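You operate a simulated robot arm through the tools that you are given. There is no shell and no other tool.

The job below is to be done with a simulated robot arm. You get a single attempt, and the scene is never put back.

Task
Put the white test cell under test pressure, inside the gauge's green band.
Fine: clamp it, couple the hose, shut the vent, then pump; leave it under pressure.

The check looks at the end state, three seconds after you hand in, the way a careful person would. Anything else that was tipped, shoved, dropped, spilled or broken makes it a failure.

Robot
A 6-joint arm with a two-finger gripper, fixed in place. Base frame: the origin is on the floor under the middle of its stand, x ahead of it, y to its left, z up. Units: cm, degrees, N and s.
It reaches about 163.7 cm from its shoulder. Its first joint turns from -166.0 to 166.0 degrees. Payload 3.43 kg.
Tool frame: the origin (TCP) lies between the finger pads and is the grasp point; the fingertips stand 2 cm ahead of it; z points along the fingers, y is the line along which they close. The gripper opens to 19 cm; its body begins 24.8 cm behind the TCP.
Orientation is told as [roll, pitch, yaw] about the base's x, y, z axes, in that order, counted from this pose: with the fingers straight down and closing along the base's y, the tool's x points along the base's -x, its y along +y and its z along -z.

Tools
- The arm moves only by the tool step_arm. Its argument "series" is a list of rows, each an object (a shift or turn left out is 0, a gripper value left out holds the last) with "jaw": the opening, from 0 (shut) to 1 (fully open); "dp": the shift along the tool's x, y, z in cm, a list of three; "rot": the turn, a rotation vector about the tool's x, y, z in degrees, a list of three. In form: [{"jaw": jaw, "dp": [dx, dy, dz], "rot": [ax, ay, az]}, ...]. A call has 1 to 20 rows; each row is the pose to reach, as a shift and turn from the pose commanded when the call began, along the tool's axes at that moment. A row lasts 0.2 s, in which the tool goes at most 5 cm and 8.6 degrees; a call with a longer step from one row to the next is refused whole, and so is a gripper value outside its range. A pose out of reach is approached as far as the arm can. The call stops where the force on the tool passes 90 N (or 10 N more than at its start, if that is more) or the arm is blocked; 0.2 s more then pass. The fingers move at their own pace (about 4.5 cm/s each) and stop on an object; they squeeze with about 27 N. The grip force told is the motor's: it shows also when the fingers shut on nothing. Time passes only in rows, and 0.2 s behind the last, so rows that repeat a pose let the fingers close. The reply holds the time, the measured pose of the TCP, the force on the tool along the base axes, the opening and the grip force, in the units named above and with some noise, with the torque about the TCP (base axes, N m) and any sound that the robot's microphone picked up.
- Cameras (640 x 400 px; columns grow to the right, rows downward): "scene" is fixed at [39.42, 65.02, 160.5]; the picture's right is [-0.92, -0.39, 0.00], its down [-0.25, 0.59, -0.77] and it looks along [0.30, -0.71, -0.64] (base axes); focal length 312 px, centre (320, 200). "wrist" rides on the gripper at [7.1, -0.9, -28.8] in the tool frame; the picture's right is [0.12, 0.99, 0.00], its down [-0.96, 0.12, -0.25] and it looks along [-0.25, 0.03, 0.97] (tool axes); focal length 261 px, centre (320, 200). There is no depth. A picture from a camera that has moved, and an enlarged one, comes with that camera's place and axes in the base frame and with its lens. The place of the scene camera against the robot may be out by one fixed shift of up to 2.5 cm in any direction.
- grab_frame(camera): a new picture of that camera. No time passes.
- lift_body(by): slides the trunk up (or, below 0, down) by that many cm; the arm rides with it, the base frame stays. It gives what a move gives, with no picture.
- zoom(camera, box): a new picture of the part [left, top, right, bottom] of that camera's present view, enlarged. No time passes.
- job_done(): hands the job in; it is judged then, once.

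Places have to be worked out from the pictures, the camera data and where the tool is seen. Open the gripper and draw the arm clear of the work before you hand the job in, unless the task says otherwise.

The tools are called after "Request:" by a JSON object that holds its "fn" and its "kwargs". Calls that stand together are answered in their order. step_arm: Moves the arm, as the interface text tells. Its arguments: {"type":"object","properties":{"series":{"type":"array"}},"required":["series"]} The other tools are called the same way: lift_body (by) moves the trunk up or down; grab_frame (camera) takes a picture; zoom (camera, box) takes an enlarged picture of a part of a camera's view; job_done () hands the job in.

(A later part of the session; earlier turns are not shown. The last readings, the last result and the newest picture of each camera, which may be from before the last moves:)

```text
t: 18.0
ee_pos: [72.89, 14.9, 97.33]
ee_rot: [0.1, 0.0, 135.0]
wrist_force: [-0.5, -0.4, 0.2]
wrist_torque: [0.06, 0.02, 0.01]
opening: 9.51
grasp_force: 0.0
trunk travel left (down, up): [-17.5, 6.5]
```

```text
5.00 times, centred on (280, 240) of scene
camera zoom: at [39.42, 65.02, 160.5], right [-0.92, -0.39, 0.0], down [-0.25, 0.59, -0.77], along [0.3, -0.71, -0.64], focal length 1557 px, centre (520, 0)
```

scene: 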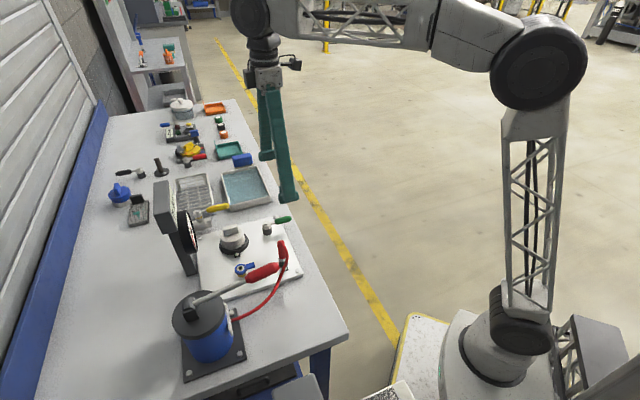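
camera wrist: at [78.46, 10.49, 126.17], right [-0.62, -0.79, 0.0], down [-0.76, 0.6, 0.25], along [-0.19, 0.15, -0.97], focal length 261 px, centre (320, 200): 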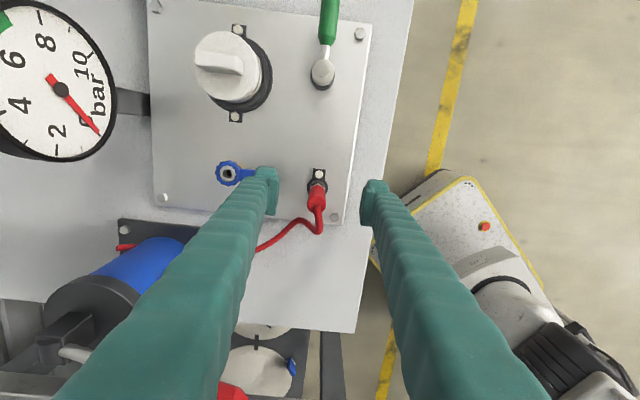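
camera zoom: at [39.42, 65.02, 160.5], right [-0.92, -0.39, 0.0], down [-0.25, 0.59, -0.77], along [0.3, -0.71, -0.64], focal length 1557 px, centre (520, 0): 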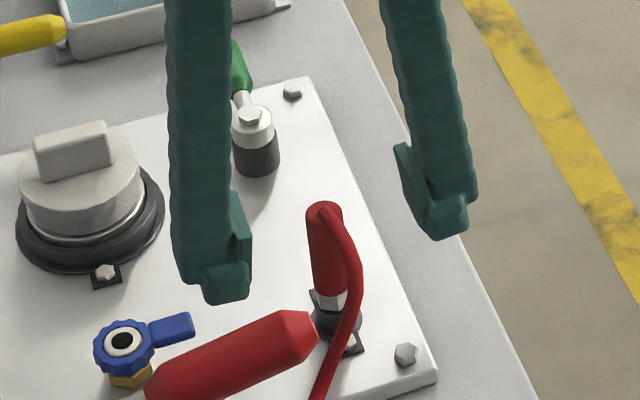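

The plug sits between the fingertips. I'll zoom in to check centring before closing.

Request:
{"fn": "zoom", "kwargs": {"camera": "wrist", "box": [250, 140, 390, 240]}}

```text
4.00 times, centred on (320, 190) of wrist
camera zoom: at [78.46, 10.49, 126.17], right [-0.62, -0.79, 0.0], down [-0.76, 0.6, 0.25], along [-0.19, 0.15, -0.97], focal length 1043 px, centre (320, 240)
```

zoom: 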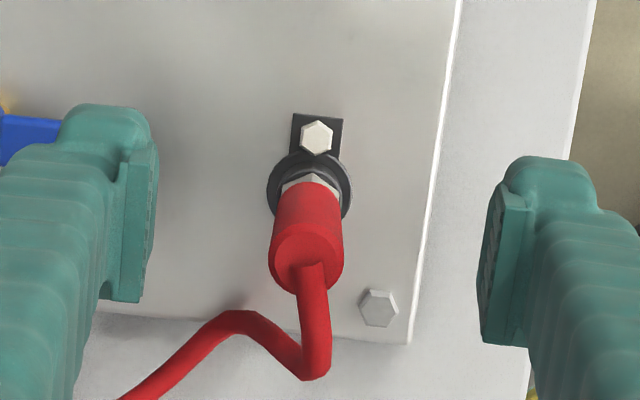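

The plug is about 0.35 cm toward +u of centre, so I'll correct that and close on it.

Request:
{"fn": "step_arm", "kwargs": {"series": [{"dp": [0, -0.35, 0]}, {"jaw": 0, "dp": [0, -0.35, 0]}, {"dp": [0, -0.35, 0]}, {"dp": [0, -0.35, 0]}, {"dp": [0, -0.35, 0]}, {"dp": [0, -0.35, 0]}, {"dp": [0, -0.35, 0]}, {"dp": [0, -0.35, 0]}]}}

Request:
{"fn": "zoom", "kwargs": {"camera": "wrist", "box": [250, 140, 390, 240]}}

Request:
{"fn": "zoom", "kwargs": {"camera": "scene", "box": [240, 200, 320, 280]}}

```text
t: 19.8
ee_pos: [73.2, 15.29, 97.42]
ee_rot: [0.0, 0.1, 134.9]
wrist_force: [-1.5, -0.9, -0.7]
wrist_torque: [-0.02, 0.01, 0.01]
opening: 1.94
grasp_force: 26.5
trunk travel left (down, up): [-17.5, 6.5]
```

```text
4.00 times, centred on (320, 190) of wrist
camera zoom: at [78.67, 10.76, 126.23], right [-0.62, -0.79, 0.0], down [-0.76, 0.6, 0.25], along [-0.19, 0.15, -0.97], focal length 1043 px, centre (320, 240)
```

zoom: 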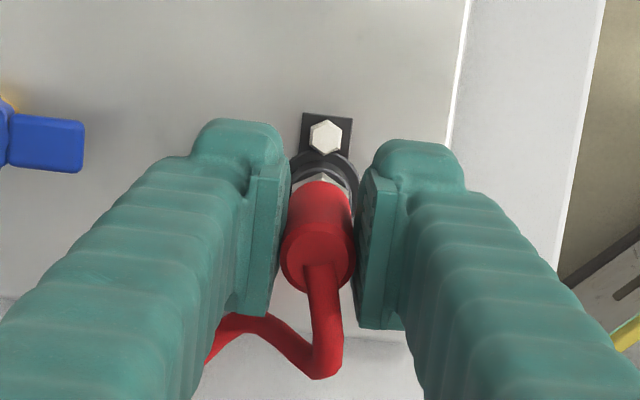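

```text
5.00 times, centred on (280, 240) of scene
camera zoom: at [39.42, 65.02, 160.5], right [-0.92, -0.39, 0.0], down [-0.25, 0.59, -0.77], along [0.3, -0.71, -0.64], focal length 1557 px, centre (520, 0)
```

zoom: 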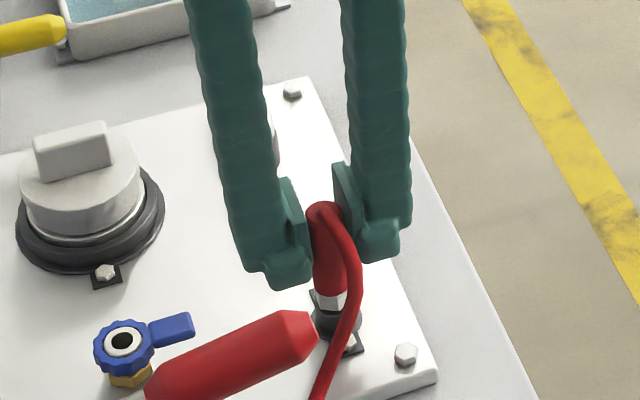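

The plug is gripped (opening 1.94 cm, 26.5 N). I'll lift it slowly out of the dock.

Request:
{"fn": "step_arm", "kwargs": {"series": [{"dp": [0, 0, -1]}, {"dp": [0, 0, -2]}, {"dp": [0, 0, -3.5]}, {"dp": [0, 0, -5]}, {"dp": [0, 0, -6.5]}, {"dp": [0, 0, -6.5]}]}}

Request:
{"fn": "grab_frame", "kwargs": {"camera": "wrist"}}

Request:
{"fn": "zoom", "kwargs": {"camera": "scene", "box": [220, 190, 320, 290]}}

```text
t: 21.2
ee_pos: [73.1, 15.31, 104.0]
ee_rot: [0.0, -0.1, 134.8]
wrist_force: [-0.7, -0.4, -0.6]
wrist_torque: [0.01, -0.02, 0.02]
opening: 1.95
grasp_force: 27.2
trunk travel left (down, up): [-17.5, 6.5]
```

```text
taken
camera wrist: at [78.62, 10.86, 132.72], right [-0.62, -0.79, 0.0], down [-0.76, 0.6, 0.25], along [-0.19, 0.15, -0.97], focal length 261 px, centre (320, 200)
```

wrist: 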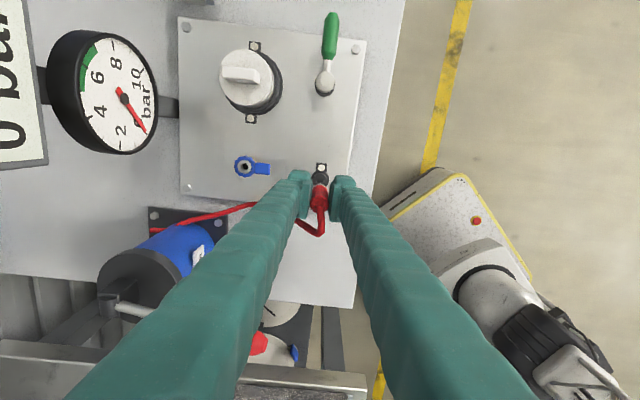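

```text
4.00 times, centred on (270, 240) of scene
camera zoom: at [39.42, 65.02, 160.5], right [-0.92, -0.39, 0.0], down [-0.25, 0.59, -0.77], along [0.3, -0.71, -0.64], focal length 1246 px, centre (520, 40)
```

zoom: 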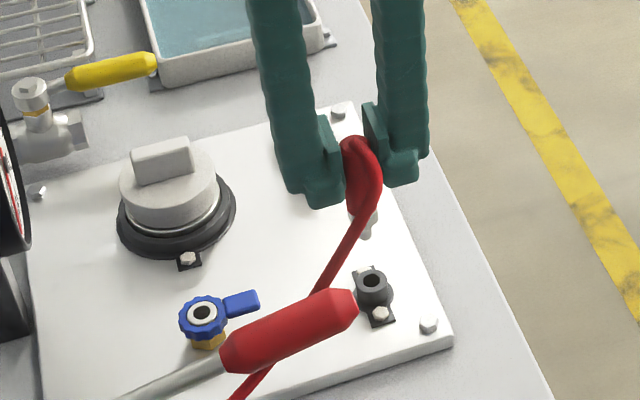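

The plug came out cleanly; its silver nipple is visible below and the dock is empty. I'll zoom to refine the port's position relative to the dock.

Request:
{"fn": "zoom", "kwargs": {"camera": "wrist", "box": [220, 130, 360, 230]}}

Request:
{"fn": "zoom", "kwargs": {"camera": "scene", "box": [290, 200, 330, 240]}}

Request:
{"fn": "zoom", "kwargs": {"camera": "scene", "box": [290, 205, 340, 285]}}

```text
4.00 times, centred on (290, 180) of wrist
camera zoom: at [78.62, 10.86, 132.72], right [-0.62, -0.79, 0.0], down [-0.76, 0.6, 0.25], along [-0.19, 0.15, -0.97], focal length 1043 px, centre (440, 280)
```

zoom: 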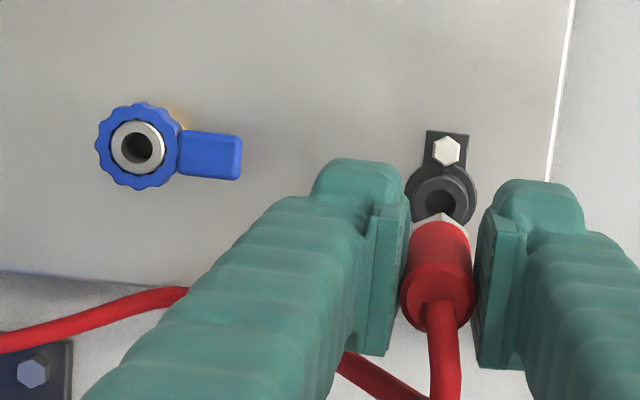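

```text
10.00 times, centred on (310, 220) of scene
camera zoom: at [39.42, 65.02, 160.5], right [-0.92, -0.39, 0.0], down [-0.25, 0.59, -0.77], along [0.3, -0.71, -0.64], focal length 3115 px, centre (420, 0)
```

zoom: 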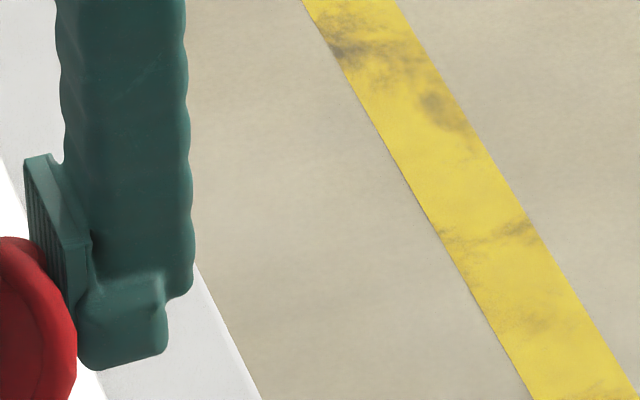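

```text
5.00 times, centred on (315, 245) of scene
camera zoom: at [39.42, 65.02, 160.5], right [-0.92, -0.39, 0.0], down [-0.25, 0.59, -0.77], along [0.3, -0.71, -0.64], focal length 1557 px, centre (345, -25)
```

zoom: 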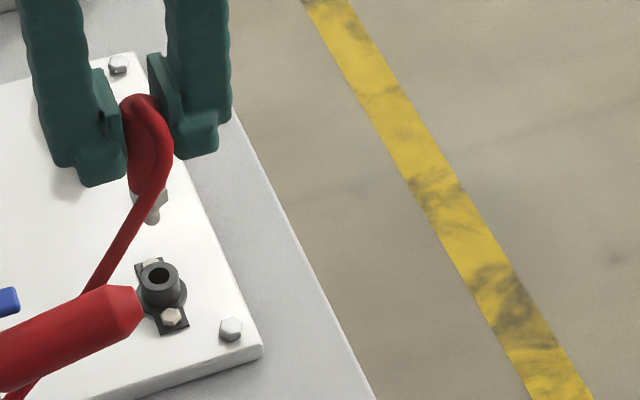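

With the gripped TCP at (u 62.57, v -40.95) the dock hole shows at a known pixel, which gives me a calibration: the port should appear at the same pixel once I'm above it. I'll shift +11.7 in u and -0.6 in v at the same height.

Request:
{"fn": "step_arm", "kwargs": {"series": [{"dp": [0.15, -3, 0]}, {"dp": [0.3, -6, 0]}, {"dp": [0.45, -9, 0]}, {"dp": [0.6, -11.7, 0]}, {"dp": [0.6, -11.7, 0]}, {"dp": [0.6, -11.7, 0]}]}}

Request:
{"fn": "zoom", "kwargs": {"camera": "wrist", "box": [220, 130, 360, 230]}}

Request:
{"fn": "grab_frame", "kwargs": {"camera": "scene"}}

Request:
{"fn": "zoom", "kwargs": {"camera": "scene", "box": [220, 190, 320, 290]}}

```text
t: 22.6
ee_pos: [81.83, 23.22, 103.96]
ee_rot: [0.0, 0.0, 135.0]
wrist_force: [0.5, -0.5, -0.2]
wrist_torque: [0.0, 0.0, -0.03]
opening: 1.93
grasp_force: 26.9
trunk travel left (down, up): [-17.5, 6.5]
```

```text
4.00 times, centred on (290, 180) of wrist
camera zoom: at [87.29, 18.72, 132.8], right [-0.62, -0.79, 0.0], down [-0.76, 0.6, 0.25], along [-0.19, 0.15, -0.97], focal length 1043 px, centre (440, 280)
```

zoom: 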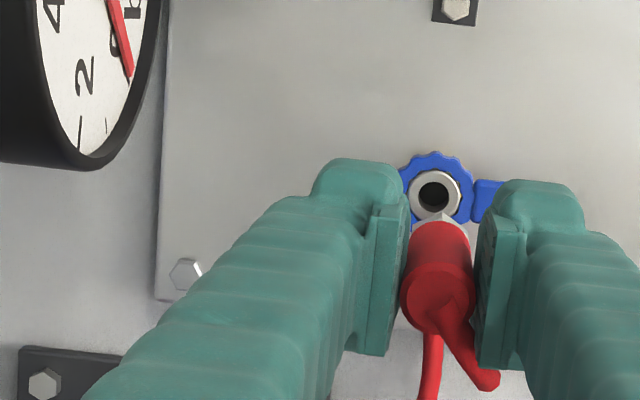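

```text
taken
```

scene: 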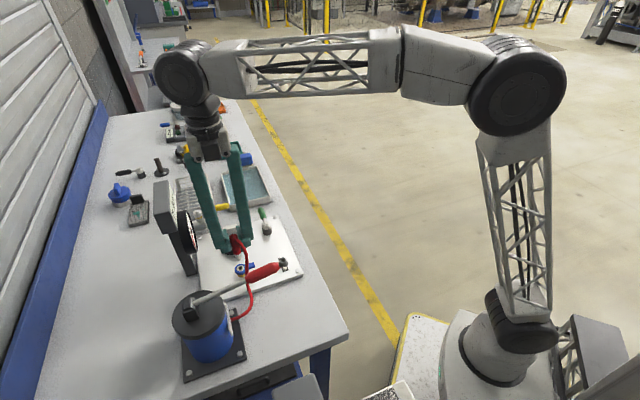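

```text
4.00 times, centred on (270, 240) of scene
camera zoom: at [39.42, 65.02, 160.5], right [-0.92, -0.39, 0.0], down [-0.25, 0.59, -0.77], along [0.3, -0.71, -0.64], focal length 1246 px, centre (520, 40)
```

zoom: 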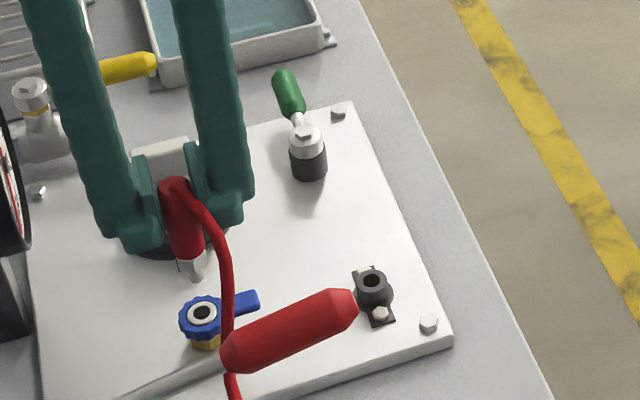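

Compared with the dock calibration, the port lies about 0.33 cm more in u and 0.15 cm less in v. I'll apply that correction, lower to just above the collar, and check again.

Request:
{"fn": "step_arm", "kwargs": {"series": [{"dp": [0.15, -0.33, 0]}, {"dp": [0.15, -0.33, 1.5]}, {"dp": [0.15, -0.33, 3.2]}, {"dp": [0.15, -0.33, 3.2]}]}}

Request:
{"fn": "zoom", "kwargs": {"camera": "wrist", "box": [270, 140, 370, 220]}}

Request:
{"fn": "zoom", "kwargs": {"camera": "scene", "box": [220, 220, 270, 285]}}

```text
t: 23.6
ee_pos: [82.38, 23.3, 100.88]
ee_rot: [0.0, -0.1, 134.9]
wrist_force: [0.4, -0.5, -2.1]
wrist_torque: [-0.02, -0.02, 0.02]
opening: 1.92
grasp_force: 26.6
trunk travel left (down, up): [-17.5, 6.5]
```

```text
5.00 times, centred on (320, 180) of wrist
camera zoom: at [87.82, 18.8, 129.6], right [-0.62, -0.79, 0.0], down [-0.76, 0.6, 0.25], along [-0.19, 0.15, -0.97], focal length 1303 px, centre (320, 300)
```

zoom: 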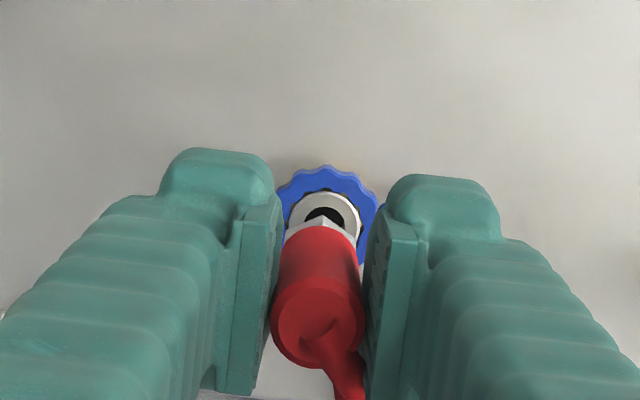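

```text
6.15 times, centred on (245, 252) of scene
camera zoom: at [39.42, 65.02, 160.5], right [-0.92, -0.39, 0.0], down [-0.25, 0.59, -0.77], along [0.3, -0.71, -0.64], focal length 1917 px, centre (782, -123)
```

zoom: 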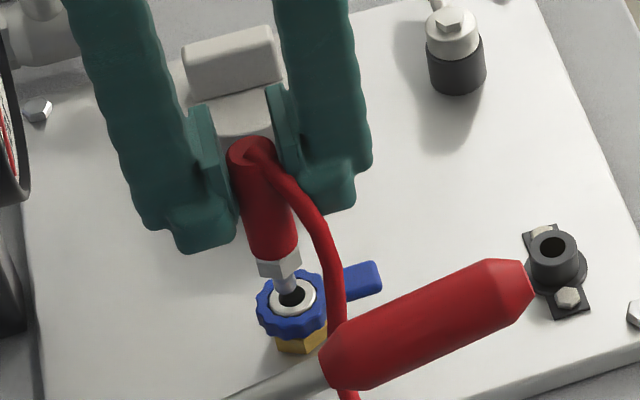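

The nipple tip is just above the port hole in both views, with residuals under 0.2 cm. I'll lower slowly, letting the force limit stop me if it catches.

Request:
{"fn": "step_arm", "kwargs": {"series": [{"dp": [0, 0, 0.4]}, {"dp": [0, 0, 0.8]}, {"dp": [0, 0, 1.2]}, {"dp": [0, 0, 1.6]}, {"dp": [0, 0, 1.6]}]}}

Request:
{"fn": "zoom", "kwargs": {"camera": "scene", "box": [220, 220, 270, 285]}}

Request:
{"fn": "zoom", "kwargs": {"camera": "wrist", "box": [270, 140, 370, 220]}}

```text
t: 24.8
ee_pos: [82.14, 23.31, 99.17]
ee_rot: [0.0, 0.0, 134.9]
wrist_force: [7.4, -10.4, -0.7]
wrist_torque: [-0.75, -0.46, 0.0]
opening: 1.97
grasp_force: 26.2
trunk travel left (down, up): [-17.5, 6.5]
```

```text
6.15 times, centred on (245, 252) of scene
camera zoom: at [39.42, 65.02, 160.5], right [-0.92, -0.39, 0.0], down [-0.25, 0.59, -0.77], along [0.3, -0.71, -0.64], focal length 1917 px, centre (782, -123)
```

zoom: 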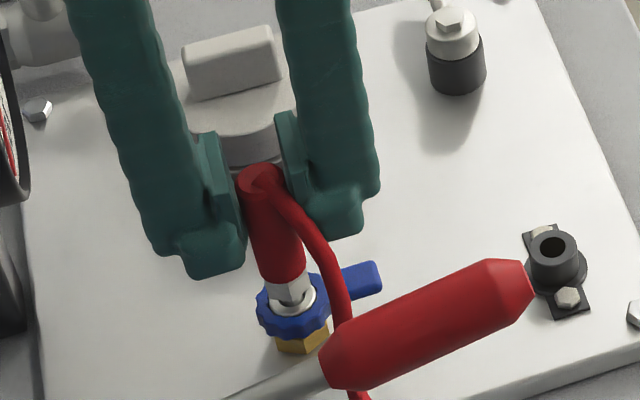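

```text
5.00 times, centred on (320, 180) of wrist
camera zoom: at [87.7, 18.82, 127.99], right [-0.62, -0.79, 0.0], down [-0.76, 0.6, 0.25], along [-0.19, 0.15, -0.97], focal length 1303 px, centre (320, 300)
```

zoom: 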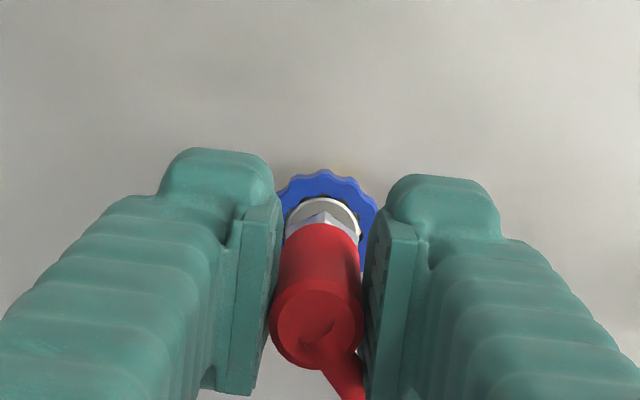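

The nipple has entered the port, with a side load of about 12 N pushing toward -v. I'll shift 0.2 cm toward -v to relieve it and continue down.

Request:
{"fn": "step_arm", "kwargs": {"series": [{"dp": [0.2, 0, 0]}, {"dp": [0.2, 0, 0]}]}}

```text
t: 25.4
ee_pos: [82.27, 23.13, 99.14]
ee_rot: [0.1, 0.0, 134.8]
wrist_force: [0.6, 0.5, -0.3]
wrist_torque: [0.03, 0.03, 0.02]
opening: 1.94
grasp_force: 27.0
trunk travel left (down, up): [-17.5, 6.5]
```

The side load is gone, so I'll push straight down in small steps until it seats.

Request:
{"fn": "step_arm", "kwargs": {"series": [{"dp": [0, 0, 0.4]}, {"dp": [0, 0, 0.8]}, {"dp": [0, 0, 1.2]}, {"dp": [0, 0, 1.5]}, {"dp": [0, 0, 1.5]}]}}

Request:
{"fn": "zoom", "kwargs": {"camera": "scene", "box": [220, 220, 270, 285]}}

```text
t: 26.6
ee_pos: [82.28, 23.13, 97.92]
ee_rot: [-0.2, 0.1, 135.1]
wrist_force: [8.4, 1.0, 47.0]
wrist_torque: [0.2, 0.0, -0.04]
opening: 1.96
grasp_force: 26.6
trunk travel left (down, up): [-17.5, 6.5]
```

```text
6.15 times, centred on (245, 252) of scene
camera zoom: at [39.42, 65.02, 160.5], right [-0.92, -0.39, 0.0], down [-0.25, 0.59, -0.77], along [0.3, -0.71, -0.64], focal length 1917 px, centre (782, -123)
```

zoom: 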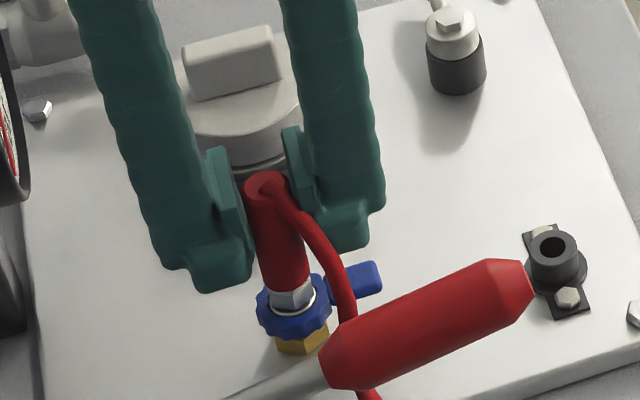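

The plug stopped at TCP z≈97.9 with 47 N, matching the height expected for full seating (dock seat was 97.4). I'll zoom in to check the hex against the collar.

Request:
{"fn": "zoom", "kwargs": {"camera": "scene", "box": [230, 242, 262, 282]}}

Request:
{"fn": "zoom", "kwargs": {"camera": "wrist", "box": [270, 140, 370, 220]}}

```text
10.00 times, centred on (246, 262) of scene
camera zoom: at [39.42, 65.02, 160.5], right [-0.92, -0.39, 0.0], down [-0.25, 0.59, -0.77], along [0.3, -0.71, -0.64], focal length 3115 px, centre (1060, -420)
```

zoom: 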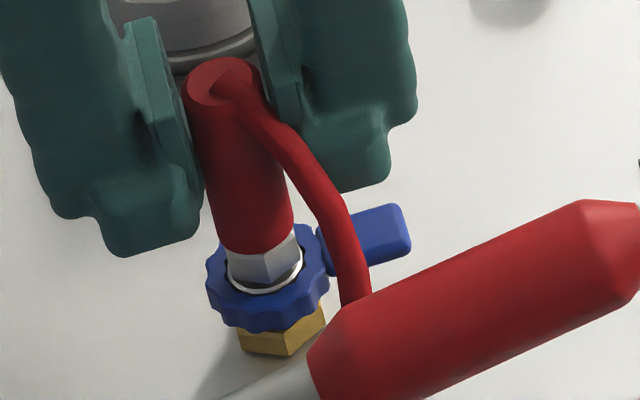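

```text
5.00 times, centred on (320, 180) of wrist
camera zoom: at [87.66, 18.52, 126.76], right [-0.62, -0.79, 0.0], down [-0.76, 0.6, 0.25], along [-0.19, 0.15, -0.97], focal length 1303 px, centre (320, 300)
```

zoom: 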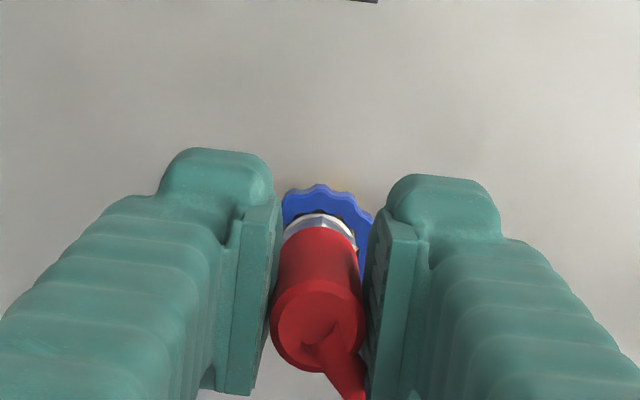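

The hex sits flush on the port's white ring, so the plug is seated. I'll relax the downward push, open the fingers and lift off to look at how the blue collar locks.

Request:
{"fn": "step_arm", "kwargs": {"series": [{"dp": [0, 0, -0.25]}, {"jaw": 0.35, "dp": [0, 0, -0.25]}, {"dp": [0, 0, -0.25]}, {"dp": [0, 0, -0.25]}, {"dp": [0, 0, -0.25]}, {"dp": [0, 0, -2]}, {"dp": [0, 0, -5]}, {"dp": [0, 0, -9]}, {"dp": [0, 0, -12]}, {"dp": [0, 0, -12]}]}}

Request:
{"fn": "grab_frame", "kwargs": {"camera": "wrist"}}

Request:
{"fn": "zoom", "kwargs": {"camera": "scene", "box": [220, 220, 300, 300]}}

```text
t: 28.8
ee_pos: [81.97, 23.08, 109.57]
ee_rot: [0.0, -0.1, 134.8]
wrist_force: [-0.2, -0.1, -0.2]
wrist_torque: [0.0, -0.02, 0.0]
opening: 6.65
grasp_force: 0.0
trunk travel left (down, up): [-17.5, 6.5]
```

```text
taken
camera wrist: at [87.59, 18.53, 138.45], right [-0.62, -0.79, 0.0], down [-0.76, 0.6, 0.25], along [-0.19, 0.15, -0.97], focal length 261 px, centre (320, 200)
```

wrist: 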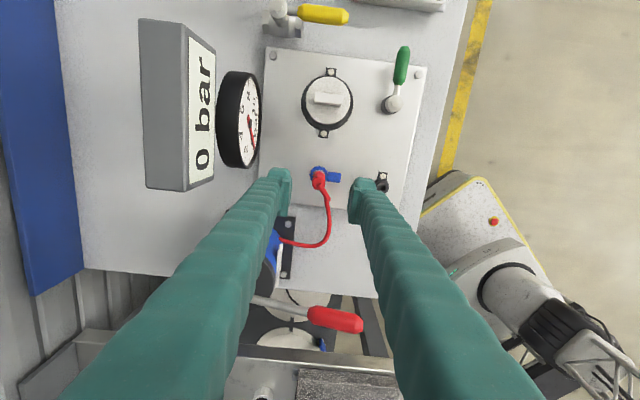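

```text
5.00 times, centred on (260, 260) of scene
camera zoom: at [39.42, 65.02, 160.5], right [-0.92, -0.39, 0.0], down [-0.25, 0.59, -0.77], along [0.3, -0.71, -0.64], focal length 1557 px, centre (620, -100)
```

zoom: 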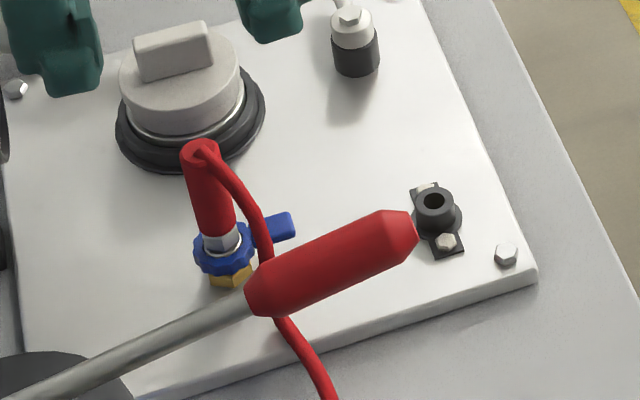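

The plug stays in the port on its own. Now I'll look closely at the blue collar and its tab.

Request:
{"fn": "zoom", "kwargs": {"camera": "wrist", "box": [280, 140, 360, 220]}}

Request:
{"fn": "zoom", "kwargs": {"camera": "scene", "box": [240, 250, 280, 285]}}

```text
5.00 times, centred on (320, 180) of wrist
camera zoom: at [87.59, 18.53, 138.45], right [-0.62, -0.79, 0.0], down [-0.76, 0.6, 0.25], along [-0.19, 0.15, -0.97], focal length 1303 px, centre (320, 300)
```

zoom: 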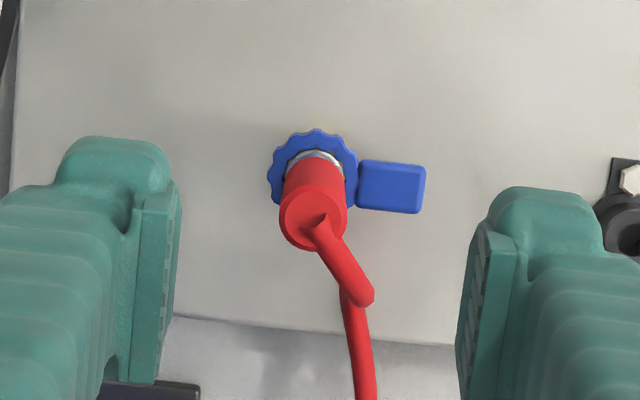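

```text
11.43 times, centred on (260, 268) of scene
camera zoom: at [39.42, 65.02, 160.5], right [-0.92, -0.39, 0.0], down [-0.25, 0.59, -0.77], along [0.3, -0.71, -0.64], focal length 3560 px, centre (1006, -571)
```

zoom: 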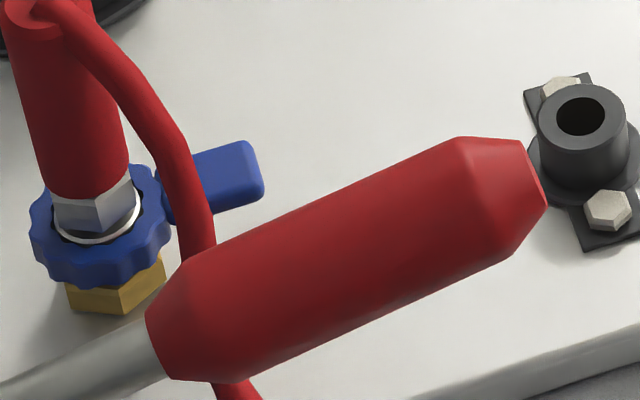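

The tab sticks out along -u from about u=73 to 70.6, at v≈-41.6 and z≈91.5–92.6, while the hose hangs on its +v side. I'll turn back to yaw 45°, close the fingers, and position on the clear -v side to try the tab from there.

Request:
{"fn": "step_arm", "kwargs": {"series": [{"jaw": 0.0, "dp": [0.5, 0.3, -2], "rot": [0, 0, 8.2]}, {"dp": [1, 0.6, -2], "rot": [0, 0, 16.4]}, {"dp": [1.5, 0.9, -2], "rot": [0, 0, 24.6]}, {"dp": [2, 1.2, -2], "rot": [0, 0, 32.8]}, {"dp": [2.5, 1.5, -2], "rot": [0, 0, 41]}, {"dp": [3, 1.8, -2], "rot": [0, 0, 49.2]}, {"dp": [3.5, 2.1, -2], "rot": [0, 0, 57.4]}, {"dp": [4, 2.4, -2], "rot": [0, 0, 65.6]}, {"dp": [4.5, 2.7, -2], "rot": [0, 0, 73.8]}, {"dp": [4.85, 3, -2], "rot": [0, 0, 82]}, {"dp": [4.85, 3, -2], "rot": [0, 0, 90]}, {"dp": [4.85, 3, -2], "rot": [0, 0, 90]}]}}

Request:
{"fn": "grab_frame", "kwargs": {"camera": "wrist"}}

Request:
{"fn": "zoom", "kwargs": {"camera": "scene", "box": [200, 200, 300, 300]}}

```text
t: 31.4
ee_pos: [83.49, 17.6, 111.64]
ee_rot: [0.0, 0.0, 44.9]
wrist_force: [0.1, 0.6, 0.6]
wrist_torque: [-0.01, 0.02, 0.0]
opening: 0.02
grasp_force: 26.6
trunk travel left (down, up): [-17.5, 6.5]
```

```text
taken
camera wrist: at [79.05, 11.91, 140.48], right [-0.78, 0.62, 0.0], down [0.6, 0.76, 0.25], along [0.15, 0.19, -0.97], focal length 261 px, centre (320, 200)
```

wrist: 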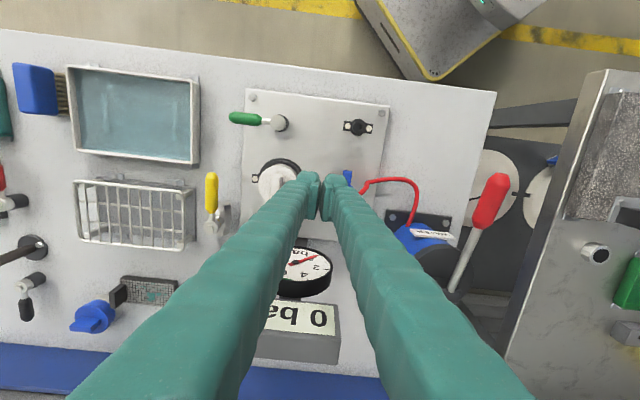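

```text
4.00 times, centred on (250, 250) of scene
camera zoom: at [39.42, 65.02, 160.5], right [-0.92, -0.39, 0.0], down [-0.25, 0.59, -0.77], along [0.3, -0.71, -0.64], focal length 1246 px, centre (600, 0)
```

zoom: 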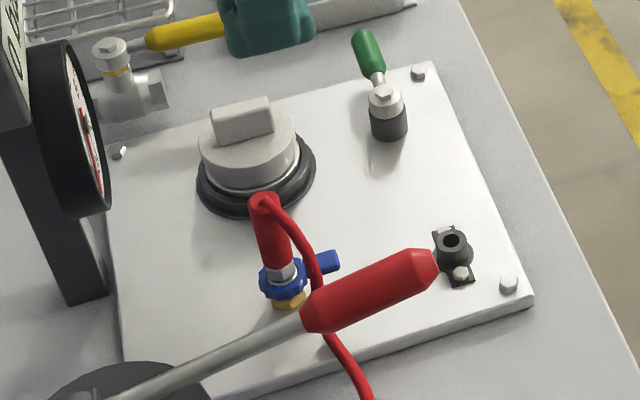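

The fingers are closed at u=71.5, v=-46.6, in the gap between the cell nest and the tab. I'll go straight down to z≈92.3 (tips about 90.3).

Request:
{"fn": "step_arm", "kwargs": {"series": [{"dp": [0, 0, 4.5]}, {"dp": [0, 0, 9]}, {"dp": [0, 0, 13]}, {"dp": [0, 0, 16]}, {"dp": [0, 0, 18]}, {"dp": [0, 0, 19.3]}, {"dp": [0, 0, 19.3]}]}}

Request:
{"fn": "zoom", "kwargs": {"camera": "scene", "box": [220, 220, 300, 300]}}

Request:
{"fn": "zoom", "kwargs": {"camera": "wrist", "box": [260, 130, 400, 230]}}

```text
t: 33.0
ee_pos: [83.49, 17.55, 92.35]
ee_rot: [0.0, 0.0, 44.8]
wrist_force: [0.3, 0.3, 0.3]
wrist_torque: [0.03, -0.01, 0.01]
opening: 0.0
grasp_force: 27.6
trunk travel left (down, up): [-17.5, 6.5]
```

```text
5.00 times, centred on (260, 260) of scene
camera zoom: at [39.42, 65.02, 160.5], right [-0.92, -0.39, 0.0], down [-0.25, 0.59, -0.77], along [0.3, -0.71, -0.64], focal length 1557 px, centre (620, -100)
```

zoom: 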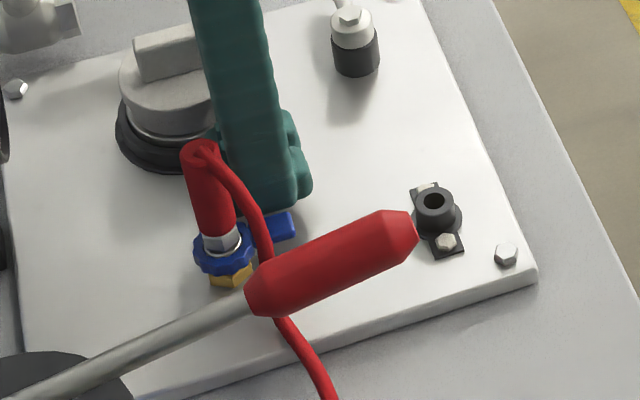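

```text
4.00 times, centred on (330, 180) of wrist
camera zoom: at [78.99, 11.94, 121.21], right [-0.79, 0.62, 0.0], down [0.6, 0.76, 0.25], along [0.15, 0.19, -0.97], focal length 1043 px, centre (280, 280)
```

zoom: 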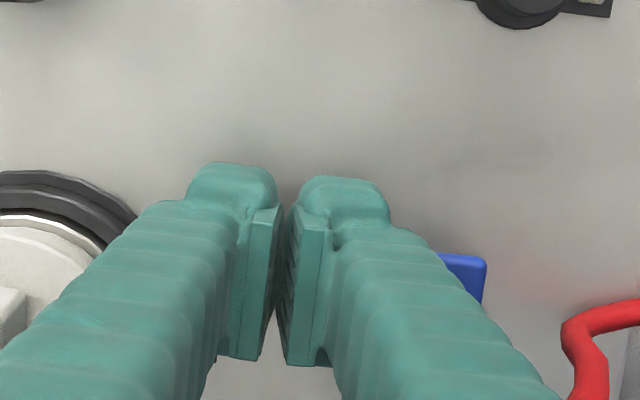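

The tab tip is visible to the right of the fingers at u≈70.3, v from -42.5 to -40.9. I'll shift 0.5 cm to -u to clear the ring, then move gently toward +v against the tab and watch the force.

Request:
{"fn": "step_arm", "kwargs": {"series": [{"dp": [0.5, 0, 0]}, {"dp": [0.5, 0.7, 0]}, {"dp": [0.5, 1.2, 0]}, {"dp": [0.5, 1.7, 0]}, {"dp": [0.5, 2.1, 0]}, {"dp": [0.5, 2.1, 0]}]}}

Request:
{"fn": "zoom", "kwargs": {"camera": "scene", "box": [220, 220, 300, 300]}}

Request:
{"fn": "zoom", "kwargs": {"camera": "wrist", "box": [260, 130, 400, 230]}}

```text
t: 34.5
ee_pos: [82.32, 18.11, 92.44]
ee_rot: [-0.8, -0.2, 45.1]
wrist_force: [41.3, -73.3, -6.5]
wrist_torque: [-0.44, -0.31, 0.23]
opening: 0.01
grasp_force: 26.5
trunk travel left (down, up): [-17.5, 6.5]
stopped in row 6: the force on the tool passed its limit at 92 N (the readings are from after the stop); the commanded pose is now the measured one
```

```text
5.00 times, centred on (260, 260) of scene
camera zoom: at [39.42, 65.02, 160.5], right [-0.92, -0.39, 0.0], down [-0.25, 0.59, -0.77], along [0.3, -0.71, -0.64], focal length 1557 px, centre (620, -100)
```

zoom: 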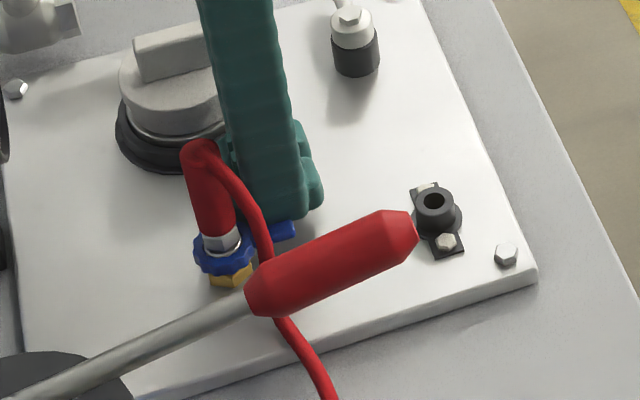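

```text
4.00 times, centred on (330, 180) of wrist
camera zoom: at [77.58, 12.64, 121.27], right [-0.79, 0.62, -0.01], down [0.59, 0.77, 0.25], along [0.16, 0.19, -0.97], focal length 1043 px, centre (280, 280)
```

zoom: 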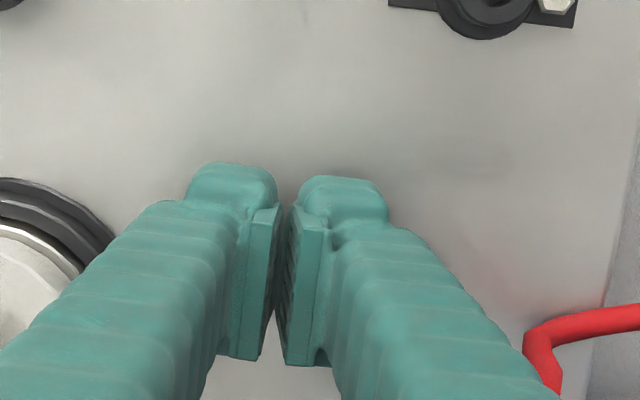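

The tab is blocked at 92 N in the +v direction, so its travel must be toward -v, the same sense as the green lever. I'll back away, rise above the plug, open slightly, and line up to straddle just the tab's outer end, keeping clear of the hose.

Request:
{"fn": "step_arm", "kwargs": {"series": [{"dp": [0, -0.8, 0]}, {"dp": [0, -1.2, 0]}, {"dp": [0.3, -1.2, -4]}, {"dp": [0.6, -1.2, -8.5]}, {"dp": [1.0, -1.2, -13]}, {"jaw": 0.16, "dp": [1.3, -1, -16]}, {"dp": [1.3, 1.5, -16]}, {"dp": [1.3, 3.7, -16]}, {"dp": [1.3, 3.7, -16]}]}}

Request:
{"fn": "zoom", "kwargs": {"camera": "wrist", "box": [260, 130, 420, 260]}}

Request:
{"fn": "zoom", "kwargs": {"camera": "scene", "box": [220, 200, 300, 300]}}

```text
t: 36.5
ee_pos: [78.16, 20.86, 108.39]
ee_rot: [-0.5, -0.2, 45.4]
wrist_force: [1.0, 0.0, -0.1]
wrist_torque: [-0.03, -0.03, 0.02]
opening: 3.05
grasp_force: 0.0
trunk travel left (down, up): [-17.5, 6.5]
```

```text
3.08 times, centred on (340, 195) of wrist
camera zoom: at [73.55, 15.17, 137.16], right [-0.79, 0.61, -0.01], down [0.59, 0.77, 0.25], along [0.16, 0.19, -0.97], focal length 802 px, centre (258, 215)
```

zoom: 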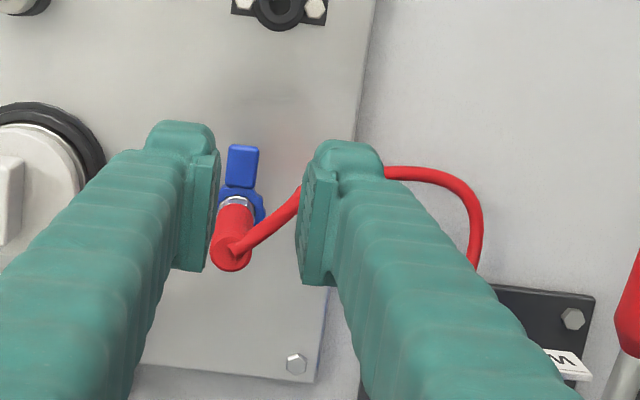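

```text
4.00 times, centred on (260, 250) of scene
camera zoom: at [39.42, 65.02, 160.5], right [-0.92, -0.39, 0.0], down [-0.25, 0.59, -0.77], along [0.3, -0.71, -0.64], focal length 1246 px, centre (560, 0)
```

zoom: 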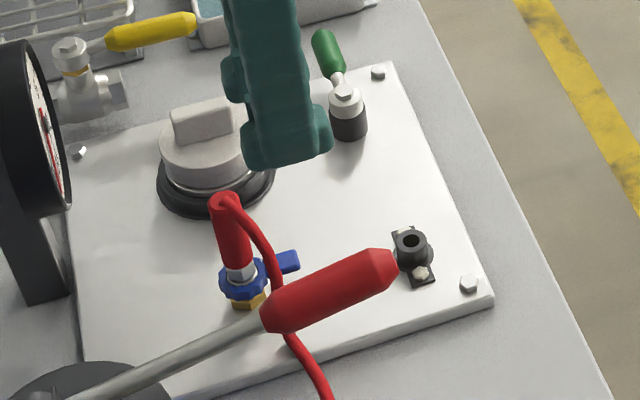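

The tab end is at about u=70.45, v=-41.5, and the hose swings away toward +v just beside it. I'll correct the small tilt, move to u=69.7, v=-41.6, and come down partway to verify alignment.

Request:
{"fn": "step_arm", "kwargs": {"series": [{"jaw": 0.17, "dp": [0.32, -1.08, 0], "rot": [-0.5, -0.2, 0.4]}, {"dp": [0.32, -1.08, 4], "rot": [-0.5, -0.2, 0.4]}, {"dp": [0.32, -1.08, 8], "rot": [-0.5, -0.2, 0.4]}, {"dp": [0.32, -1.08, 10], "rot": [-0.5, -0.2, 0.4]}, {"dp": [0.32, -1.08, 10], "rot": [-0.5, -0.2, 0.4]}]}}

Request:
{"fn": "zoom", "kwargs": {"camera": "wrist", "box": [260, 130, 420, 260]}}

Request:
{"fn": "zoom", "kwargs": {"camera": "scene", "box": [220, 220, 300, 300]}}

```text
t: 37.7
ee_pos: [78.88, 19.63, 98.41]
ee_rot: [0.0, -0.4, 45.0]
wrist_force: [-0.1, 0.4, -0.4]
wrist_torque: [-0.03, 0.01, 0.02]
opening: 3.21
grasp_force: 0.0
trunk travel left (down, up): [-17.5, 6.5]
```

```text
3.08 times, centred on (340, 195) of wrist
camera zoom: at [74.28, 13.86, 127.12], right [-0.79, 0.62, 0.0], down [0.6, 0.76, 0.25], along [0.16, 0.2, -0.97], focal length 802 px, centre (258, 215)
```

zoom: 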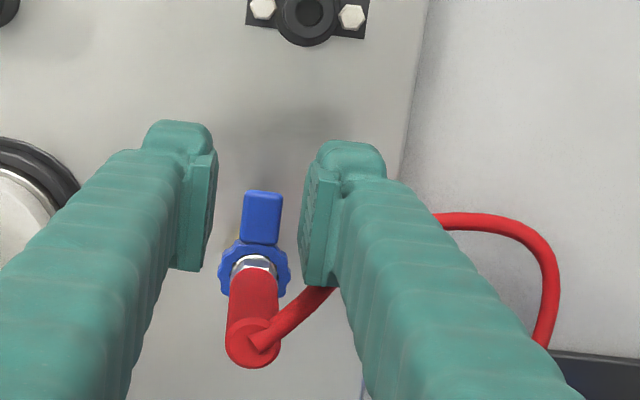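

```text
5.00 times, centred on (260, 260) of scene
camera zoom: at [39.42, 65.02, 160.5], right [-0.92, -0.39, 0.0], down [-0.25, 0.59, -0.77], along [0.3, -0.71, -0.64], focal length 1557 px, centre (620, -100)
```

zoom: 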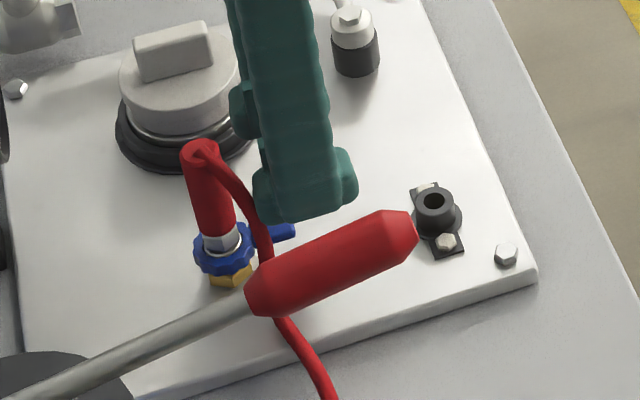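

The tab is centred between the pads and the hose passes just beyond the +u edge of the right finger. I'll continue down to z≈92.9.

Request:
{"fn": "step_arm", "kwargs": {"series": [{"dp": [0, 0, 2]}, {"dp": [0, 0, 4]}, {"dp": [0, 0, 5.5]}, {"dp": [0, 0, 5.5]}]}}

Request:
{"fn": "zoom", "kwargs": {"camera": "wrist", "box": [260, 130, 420, 260]}}

Request:
{"fn": "zoom", "kwargs": {"camera": "scene", "box": [220, 220, 300, 300]}}

```text
t: 38.7
ee_pos: [78.96, 19.78, 92.96]
ee_rot: [0.1, -0.4, 45.1]
wrist_force: [0.0, 0.0, 0.1]
wrist_torque: [0.01, 0.01, -0.03]
opening: 3.23
grasp_force: 0.1
trunk travel left (down, up): [-17.5, 6.5]
```

```text
3.08 times, centred on (340, 195) of wrist
camera zoom: at [74.25, 13.96, 121.72], right [-0.79, 0.62, 0.0], down [0.6, 0.76, 0.25], along [0.16, 0.2, -0.97], focal length 802 px, centre (258, 215)
```

zoom: 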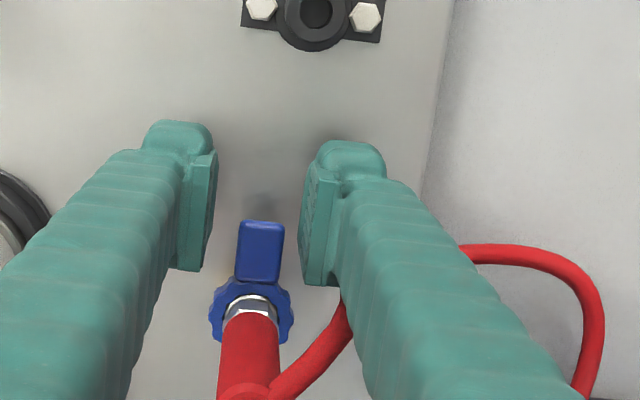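

```text
5.00 times, centred on (260, 260) of scene
camera zoom: at [39.42, 65.02, 160.5], right [-0.92, -0.39, 0.0], down [-0.25, 0.59, -0.77], along [0.3, -0.71, -0.64], focal length 1557 px, centre (620, -100)
```

zoom: 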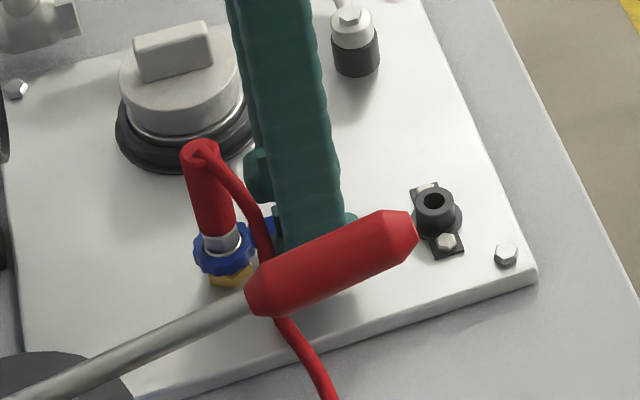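

The tab is caged with no contact force. I'll begin the turn toward -v around the port axis and watch the force.

Request:
{"fn": "step_arm", "kwargs": {"series": [{"dp": [-0.05, -0.67, 0], "rot": [0, 0, -8]}, {"dp": [-0.19, -1.32, 0], "rot": [0, 0, -16]}, {"dp": [-0.42, -1.95, 0], "rot": [0, 0, -24]}, {"dp": [-0.42, -1.95, 0], "rot": [0, 0, -24]}]}}

Request:
{"fn": "zoom", "kwargs": {"camera": "wrist", "box": [260, 130, 420, 260]}}

Request:
{"fn": "zoom", "kwargs": {"camera": "scene", "box": [220, 220, 300, 300]}}

```text
t: 39.7
ee_pos: [80.39, 18.47, 93.06]
ee_rot: [0.0, -0.3, 68.9]
wrist_force: [-29.1, 1.7, 1.5]
wrist_torque: [0.37, 0.36, 0.72]
opening: 4.87
grasp_force: 13.9
trunk travel left (down, up): [-17.5, 6.5]
```

```text
3.08 times, centred on (340, 195) of wrist
camera zoom: at [78.5, 11.37, 121.82], right [-0.97, 0.25, 0.0], down [0.24, 0.94, 0.25], along [0.06, 0.24, -0.97], focal length 802 px, centre (258, 215)
```

zoom: 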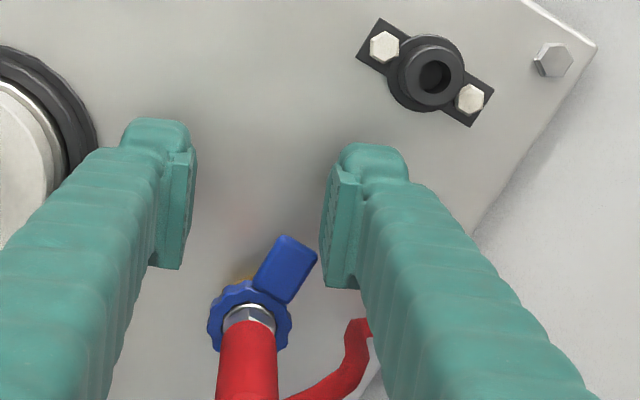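

```text
5.00 times, centred on (260, 260) of scene
camera zoom: at [39.42, 65.02, 160.5], right [-0.92, -0.39, 0.0], down [-0.25, 0.59, -0.77], along [0.3, -0.71, -0.64], focal length 1557 px, centre (620, -100)
```

zoom: 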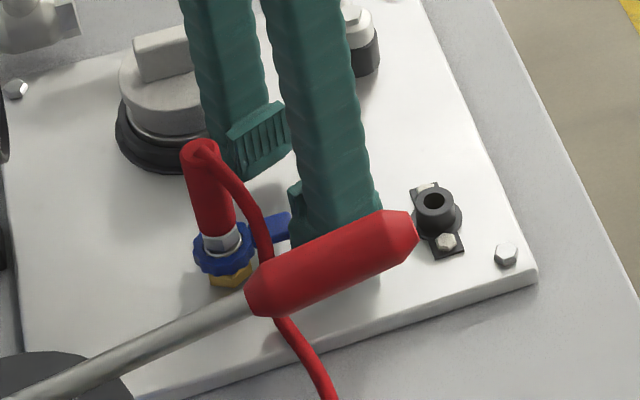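

The tab did not turn; instead the fingers were spread to 4.9 cm at about 29 N, which is simply the gripper motor's limit (roughly 1.1 N·m on the tab). I need a stiffer push, so I'll back out, rise, close the fingers, and turn to yaw 135° so the solid side of the closed fingers can push along -v.

Request:
{"fn": "step_arm", "kwargs": {"series": [{"dp": [-0.05, 0.67, 0], "rot": [0, 0, 8]}, {"dp": [-0.19, 1.32, 0], "rot": [0, 0, 16]}, {"dp": [-0.42, 1.95, 0], "rot": [0, 0, 24]}, {"dp": [-0.42, 1.95, -4.5], "rot": [0, 0, 24]}, {"dp": [-0.42, 1.95, -9], "rot": [0, 0, 24]}, {"dp": [-0.42, 1.95, -13], "rot": [0, 0, 24]}, {"dp": [-0.42, 1.95, -16], "rot": [0, 0, 24]}, {"jaw": 0, "dp": [-0.6, 2.7, -16], "rot": [0, 0, 15.8]}, {"dp": [-0.8, 3.5, -16], "rot": [0, 0, 7.6]}, {"dp": [-0.95, 4.3, -16], "rot": [0, 0, -0.6]}, {"dp": [-1.11, 5.0, -16], "rot": [0, 0, -8.8]}, {"dp": [-1.11, 5.47, -16], "rot": [0, 0, -17]}, {"dp": [-1.11, 5.47, -16], "rot": [0, 0, -25.2]}, {"dp": [-1.11, 5.47, -16], "rot": [0, 0, -33.4]}, {"dp": [-1.11, 5.47, -16], "rot": [0, 0, -41.6]}, {"dp": [-1.11, 5.47, -16], "rot": [0, 0, -49.8]}, {"dp": [-1.11, 5.47, -16], "rot": [0, 0, -58]}, {"dp": [-1.11, 5.47, -16], "rot": [0, 0, -66]}, {"dp": [-1.11, 5.47, -16], "rot": [0, 0, -66]}]}}

Request:
{"fn": "grab_frame", "kwargs": {"camera": "wrist"}}

Request:
{"fn": "zoom", "kwargs": {"camera": "scene", "box": [220, 220, 300, 300]}}

```text
t: 43.7
ee_pos: [75.69, 21.73, 108.99]
ee_rot: [-0.4, -0.1, 135.0]
wrist_force: [-0.4, -0.8, -0.5]
wrist_torque: [0.02, 0.02, 0.02]
opening: 0.0
grasp_force: 27.0
trunk travel left (down, up): [-17.5, 6.5]
```

```text
taken
camera wrist: at [81.11, 17.08, 137.81], right [-0.62, -0.79, -0.01], down [-0.76, 0.6, 0.25], along [-0.19, 0.16, -0.97], focal length 261 px, centre (320, 200)
```

wrist: 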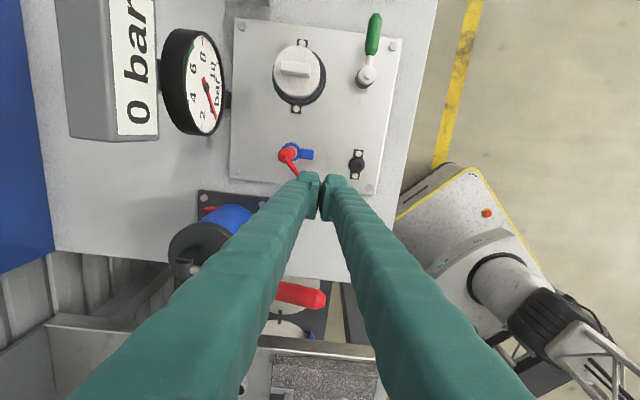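

```text
5.00 times, centred on (260, 260) of scene
camera zoom: at [39.42, 65.02, 160.5], right [-0.92, -0.39, 0.0], down [-0.25, 0.59, -0.77], along [0.3, -0.71, -0.64], focal length 1557 px, centre (620, -100)
```

zoom: 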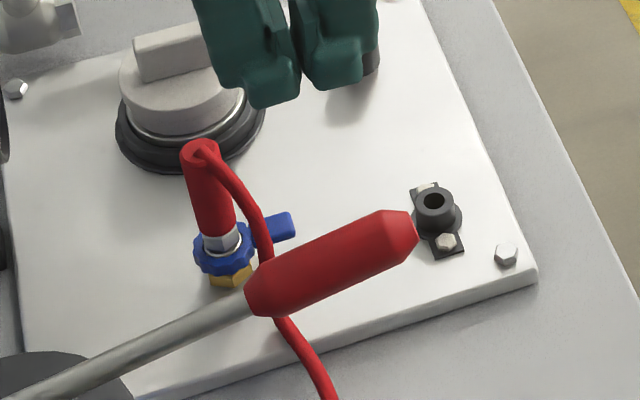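

Position is u=68.9, v=-38.2, above the +v side of the tab. I'll check where the hose runs relative to the fingertips before descending.

Request:
{"fn": "zoom", "kwargs": {"camera": "wrist", "box": [250, 130, 390, 220]}}

```text
4.44 times, centred on (320, 175) of wrist
camera zoom: at [81.11, 17.08, 137.81], right [-0.62, -0.79, -0.01], down [-0.76, 0.6, 0.25], along [-0.19, 0.16, -0.97], focal length 1158 px, centre (320, 311)
```

zoom: 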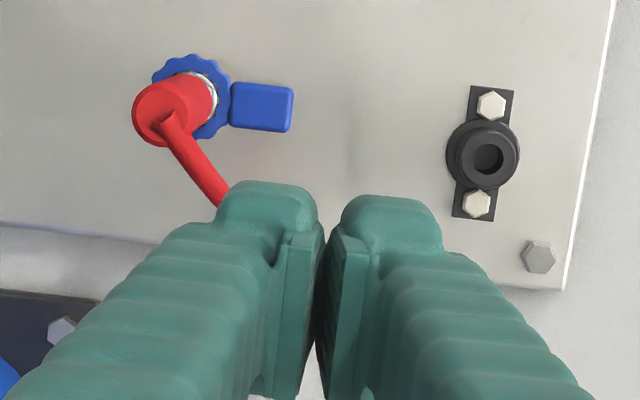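

The hose passes just beyond the +u edge of the closed fingers, so there's room. I'll descend to z≈92.6 beside the tab.

Request:
{"fn": "step_arm", "kwargs": {"series": [{"dp": [0, 0, 4.5], "rot": [0.2, -0.35, 0]}, {"dp": [0, 0, 9], "rot": [0.2, -0.35, 0]}, {"dp": [0, 0, 12.5], "rot": [0.2, -0.35, 0]}, {"dp": [0, 0, 15], "rot": [0.2, -0.35, 0]}, {"dp": [0, 0, 16.4], "rot": [0.2, -0.35, 0]}, {"dp": [0, 0, 16.4], "rot": [0.2, -0.35, 0]}]}}

Request:
{"fn": "zoom", "kwargs": {"camera": "wrist", "box": [250, 130, 390, 220]}}

Request:
{"fn": "zoom", "kwargs": {"camera": "scene", "box": [220, 220, 300, 300]}}

```text
t: 45.1
ee_pos: [75.97, 21.81, 92.56]
ee_rot: [-0.7, -0.4, 134.9]
wrist_force: [-7.3, 7.8, 5.3]
wrist_torque: [0.03, -0.1, 0.09]
opening: 0.03
grasp_force: 27.0
trunk travel left (down, up): [-17.5, 6.5]
```

```text
4.44 times, centred on (320, 175) of wrist
camera zoom: at [81.41, 17.05, 121.34], right [-0.62, -0.79, -0.01], down [-0.76, 0.6, 0.25], along [-0.19, 0.17, -0.97], focal length 1158 px, centre (320, 311)
```

zoom: 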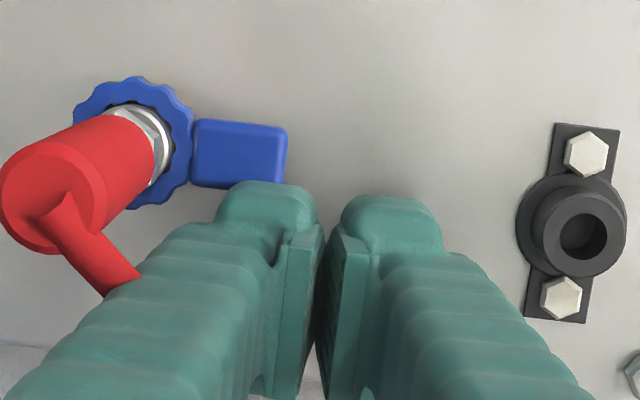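

```text
5.00 times, centred on (260, 260) of scene
camera zoom: at [39.42, 65.02, 160.5], right [-0.92, -0.39, 0.0], down [-0.25, 0.59, -0.77], along [0.3, -0.71, -0.64], focal length 1557 px, centre (620, -100)
```

zoom: 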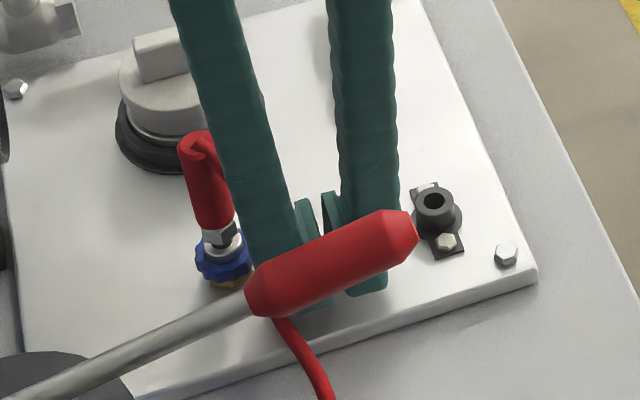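

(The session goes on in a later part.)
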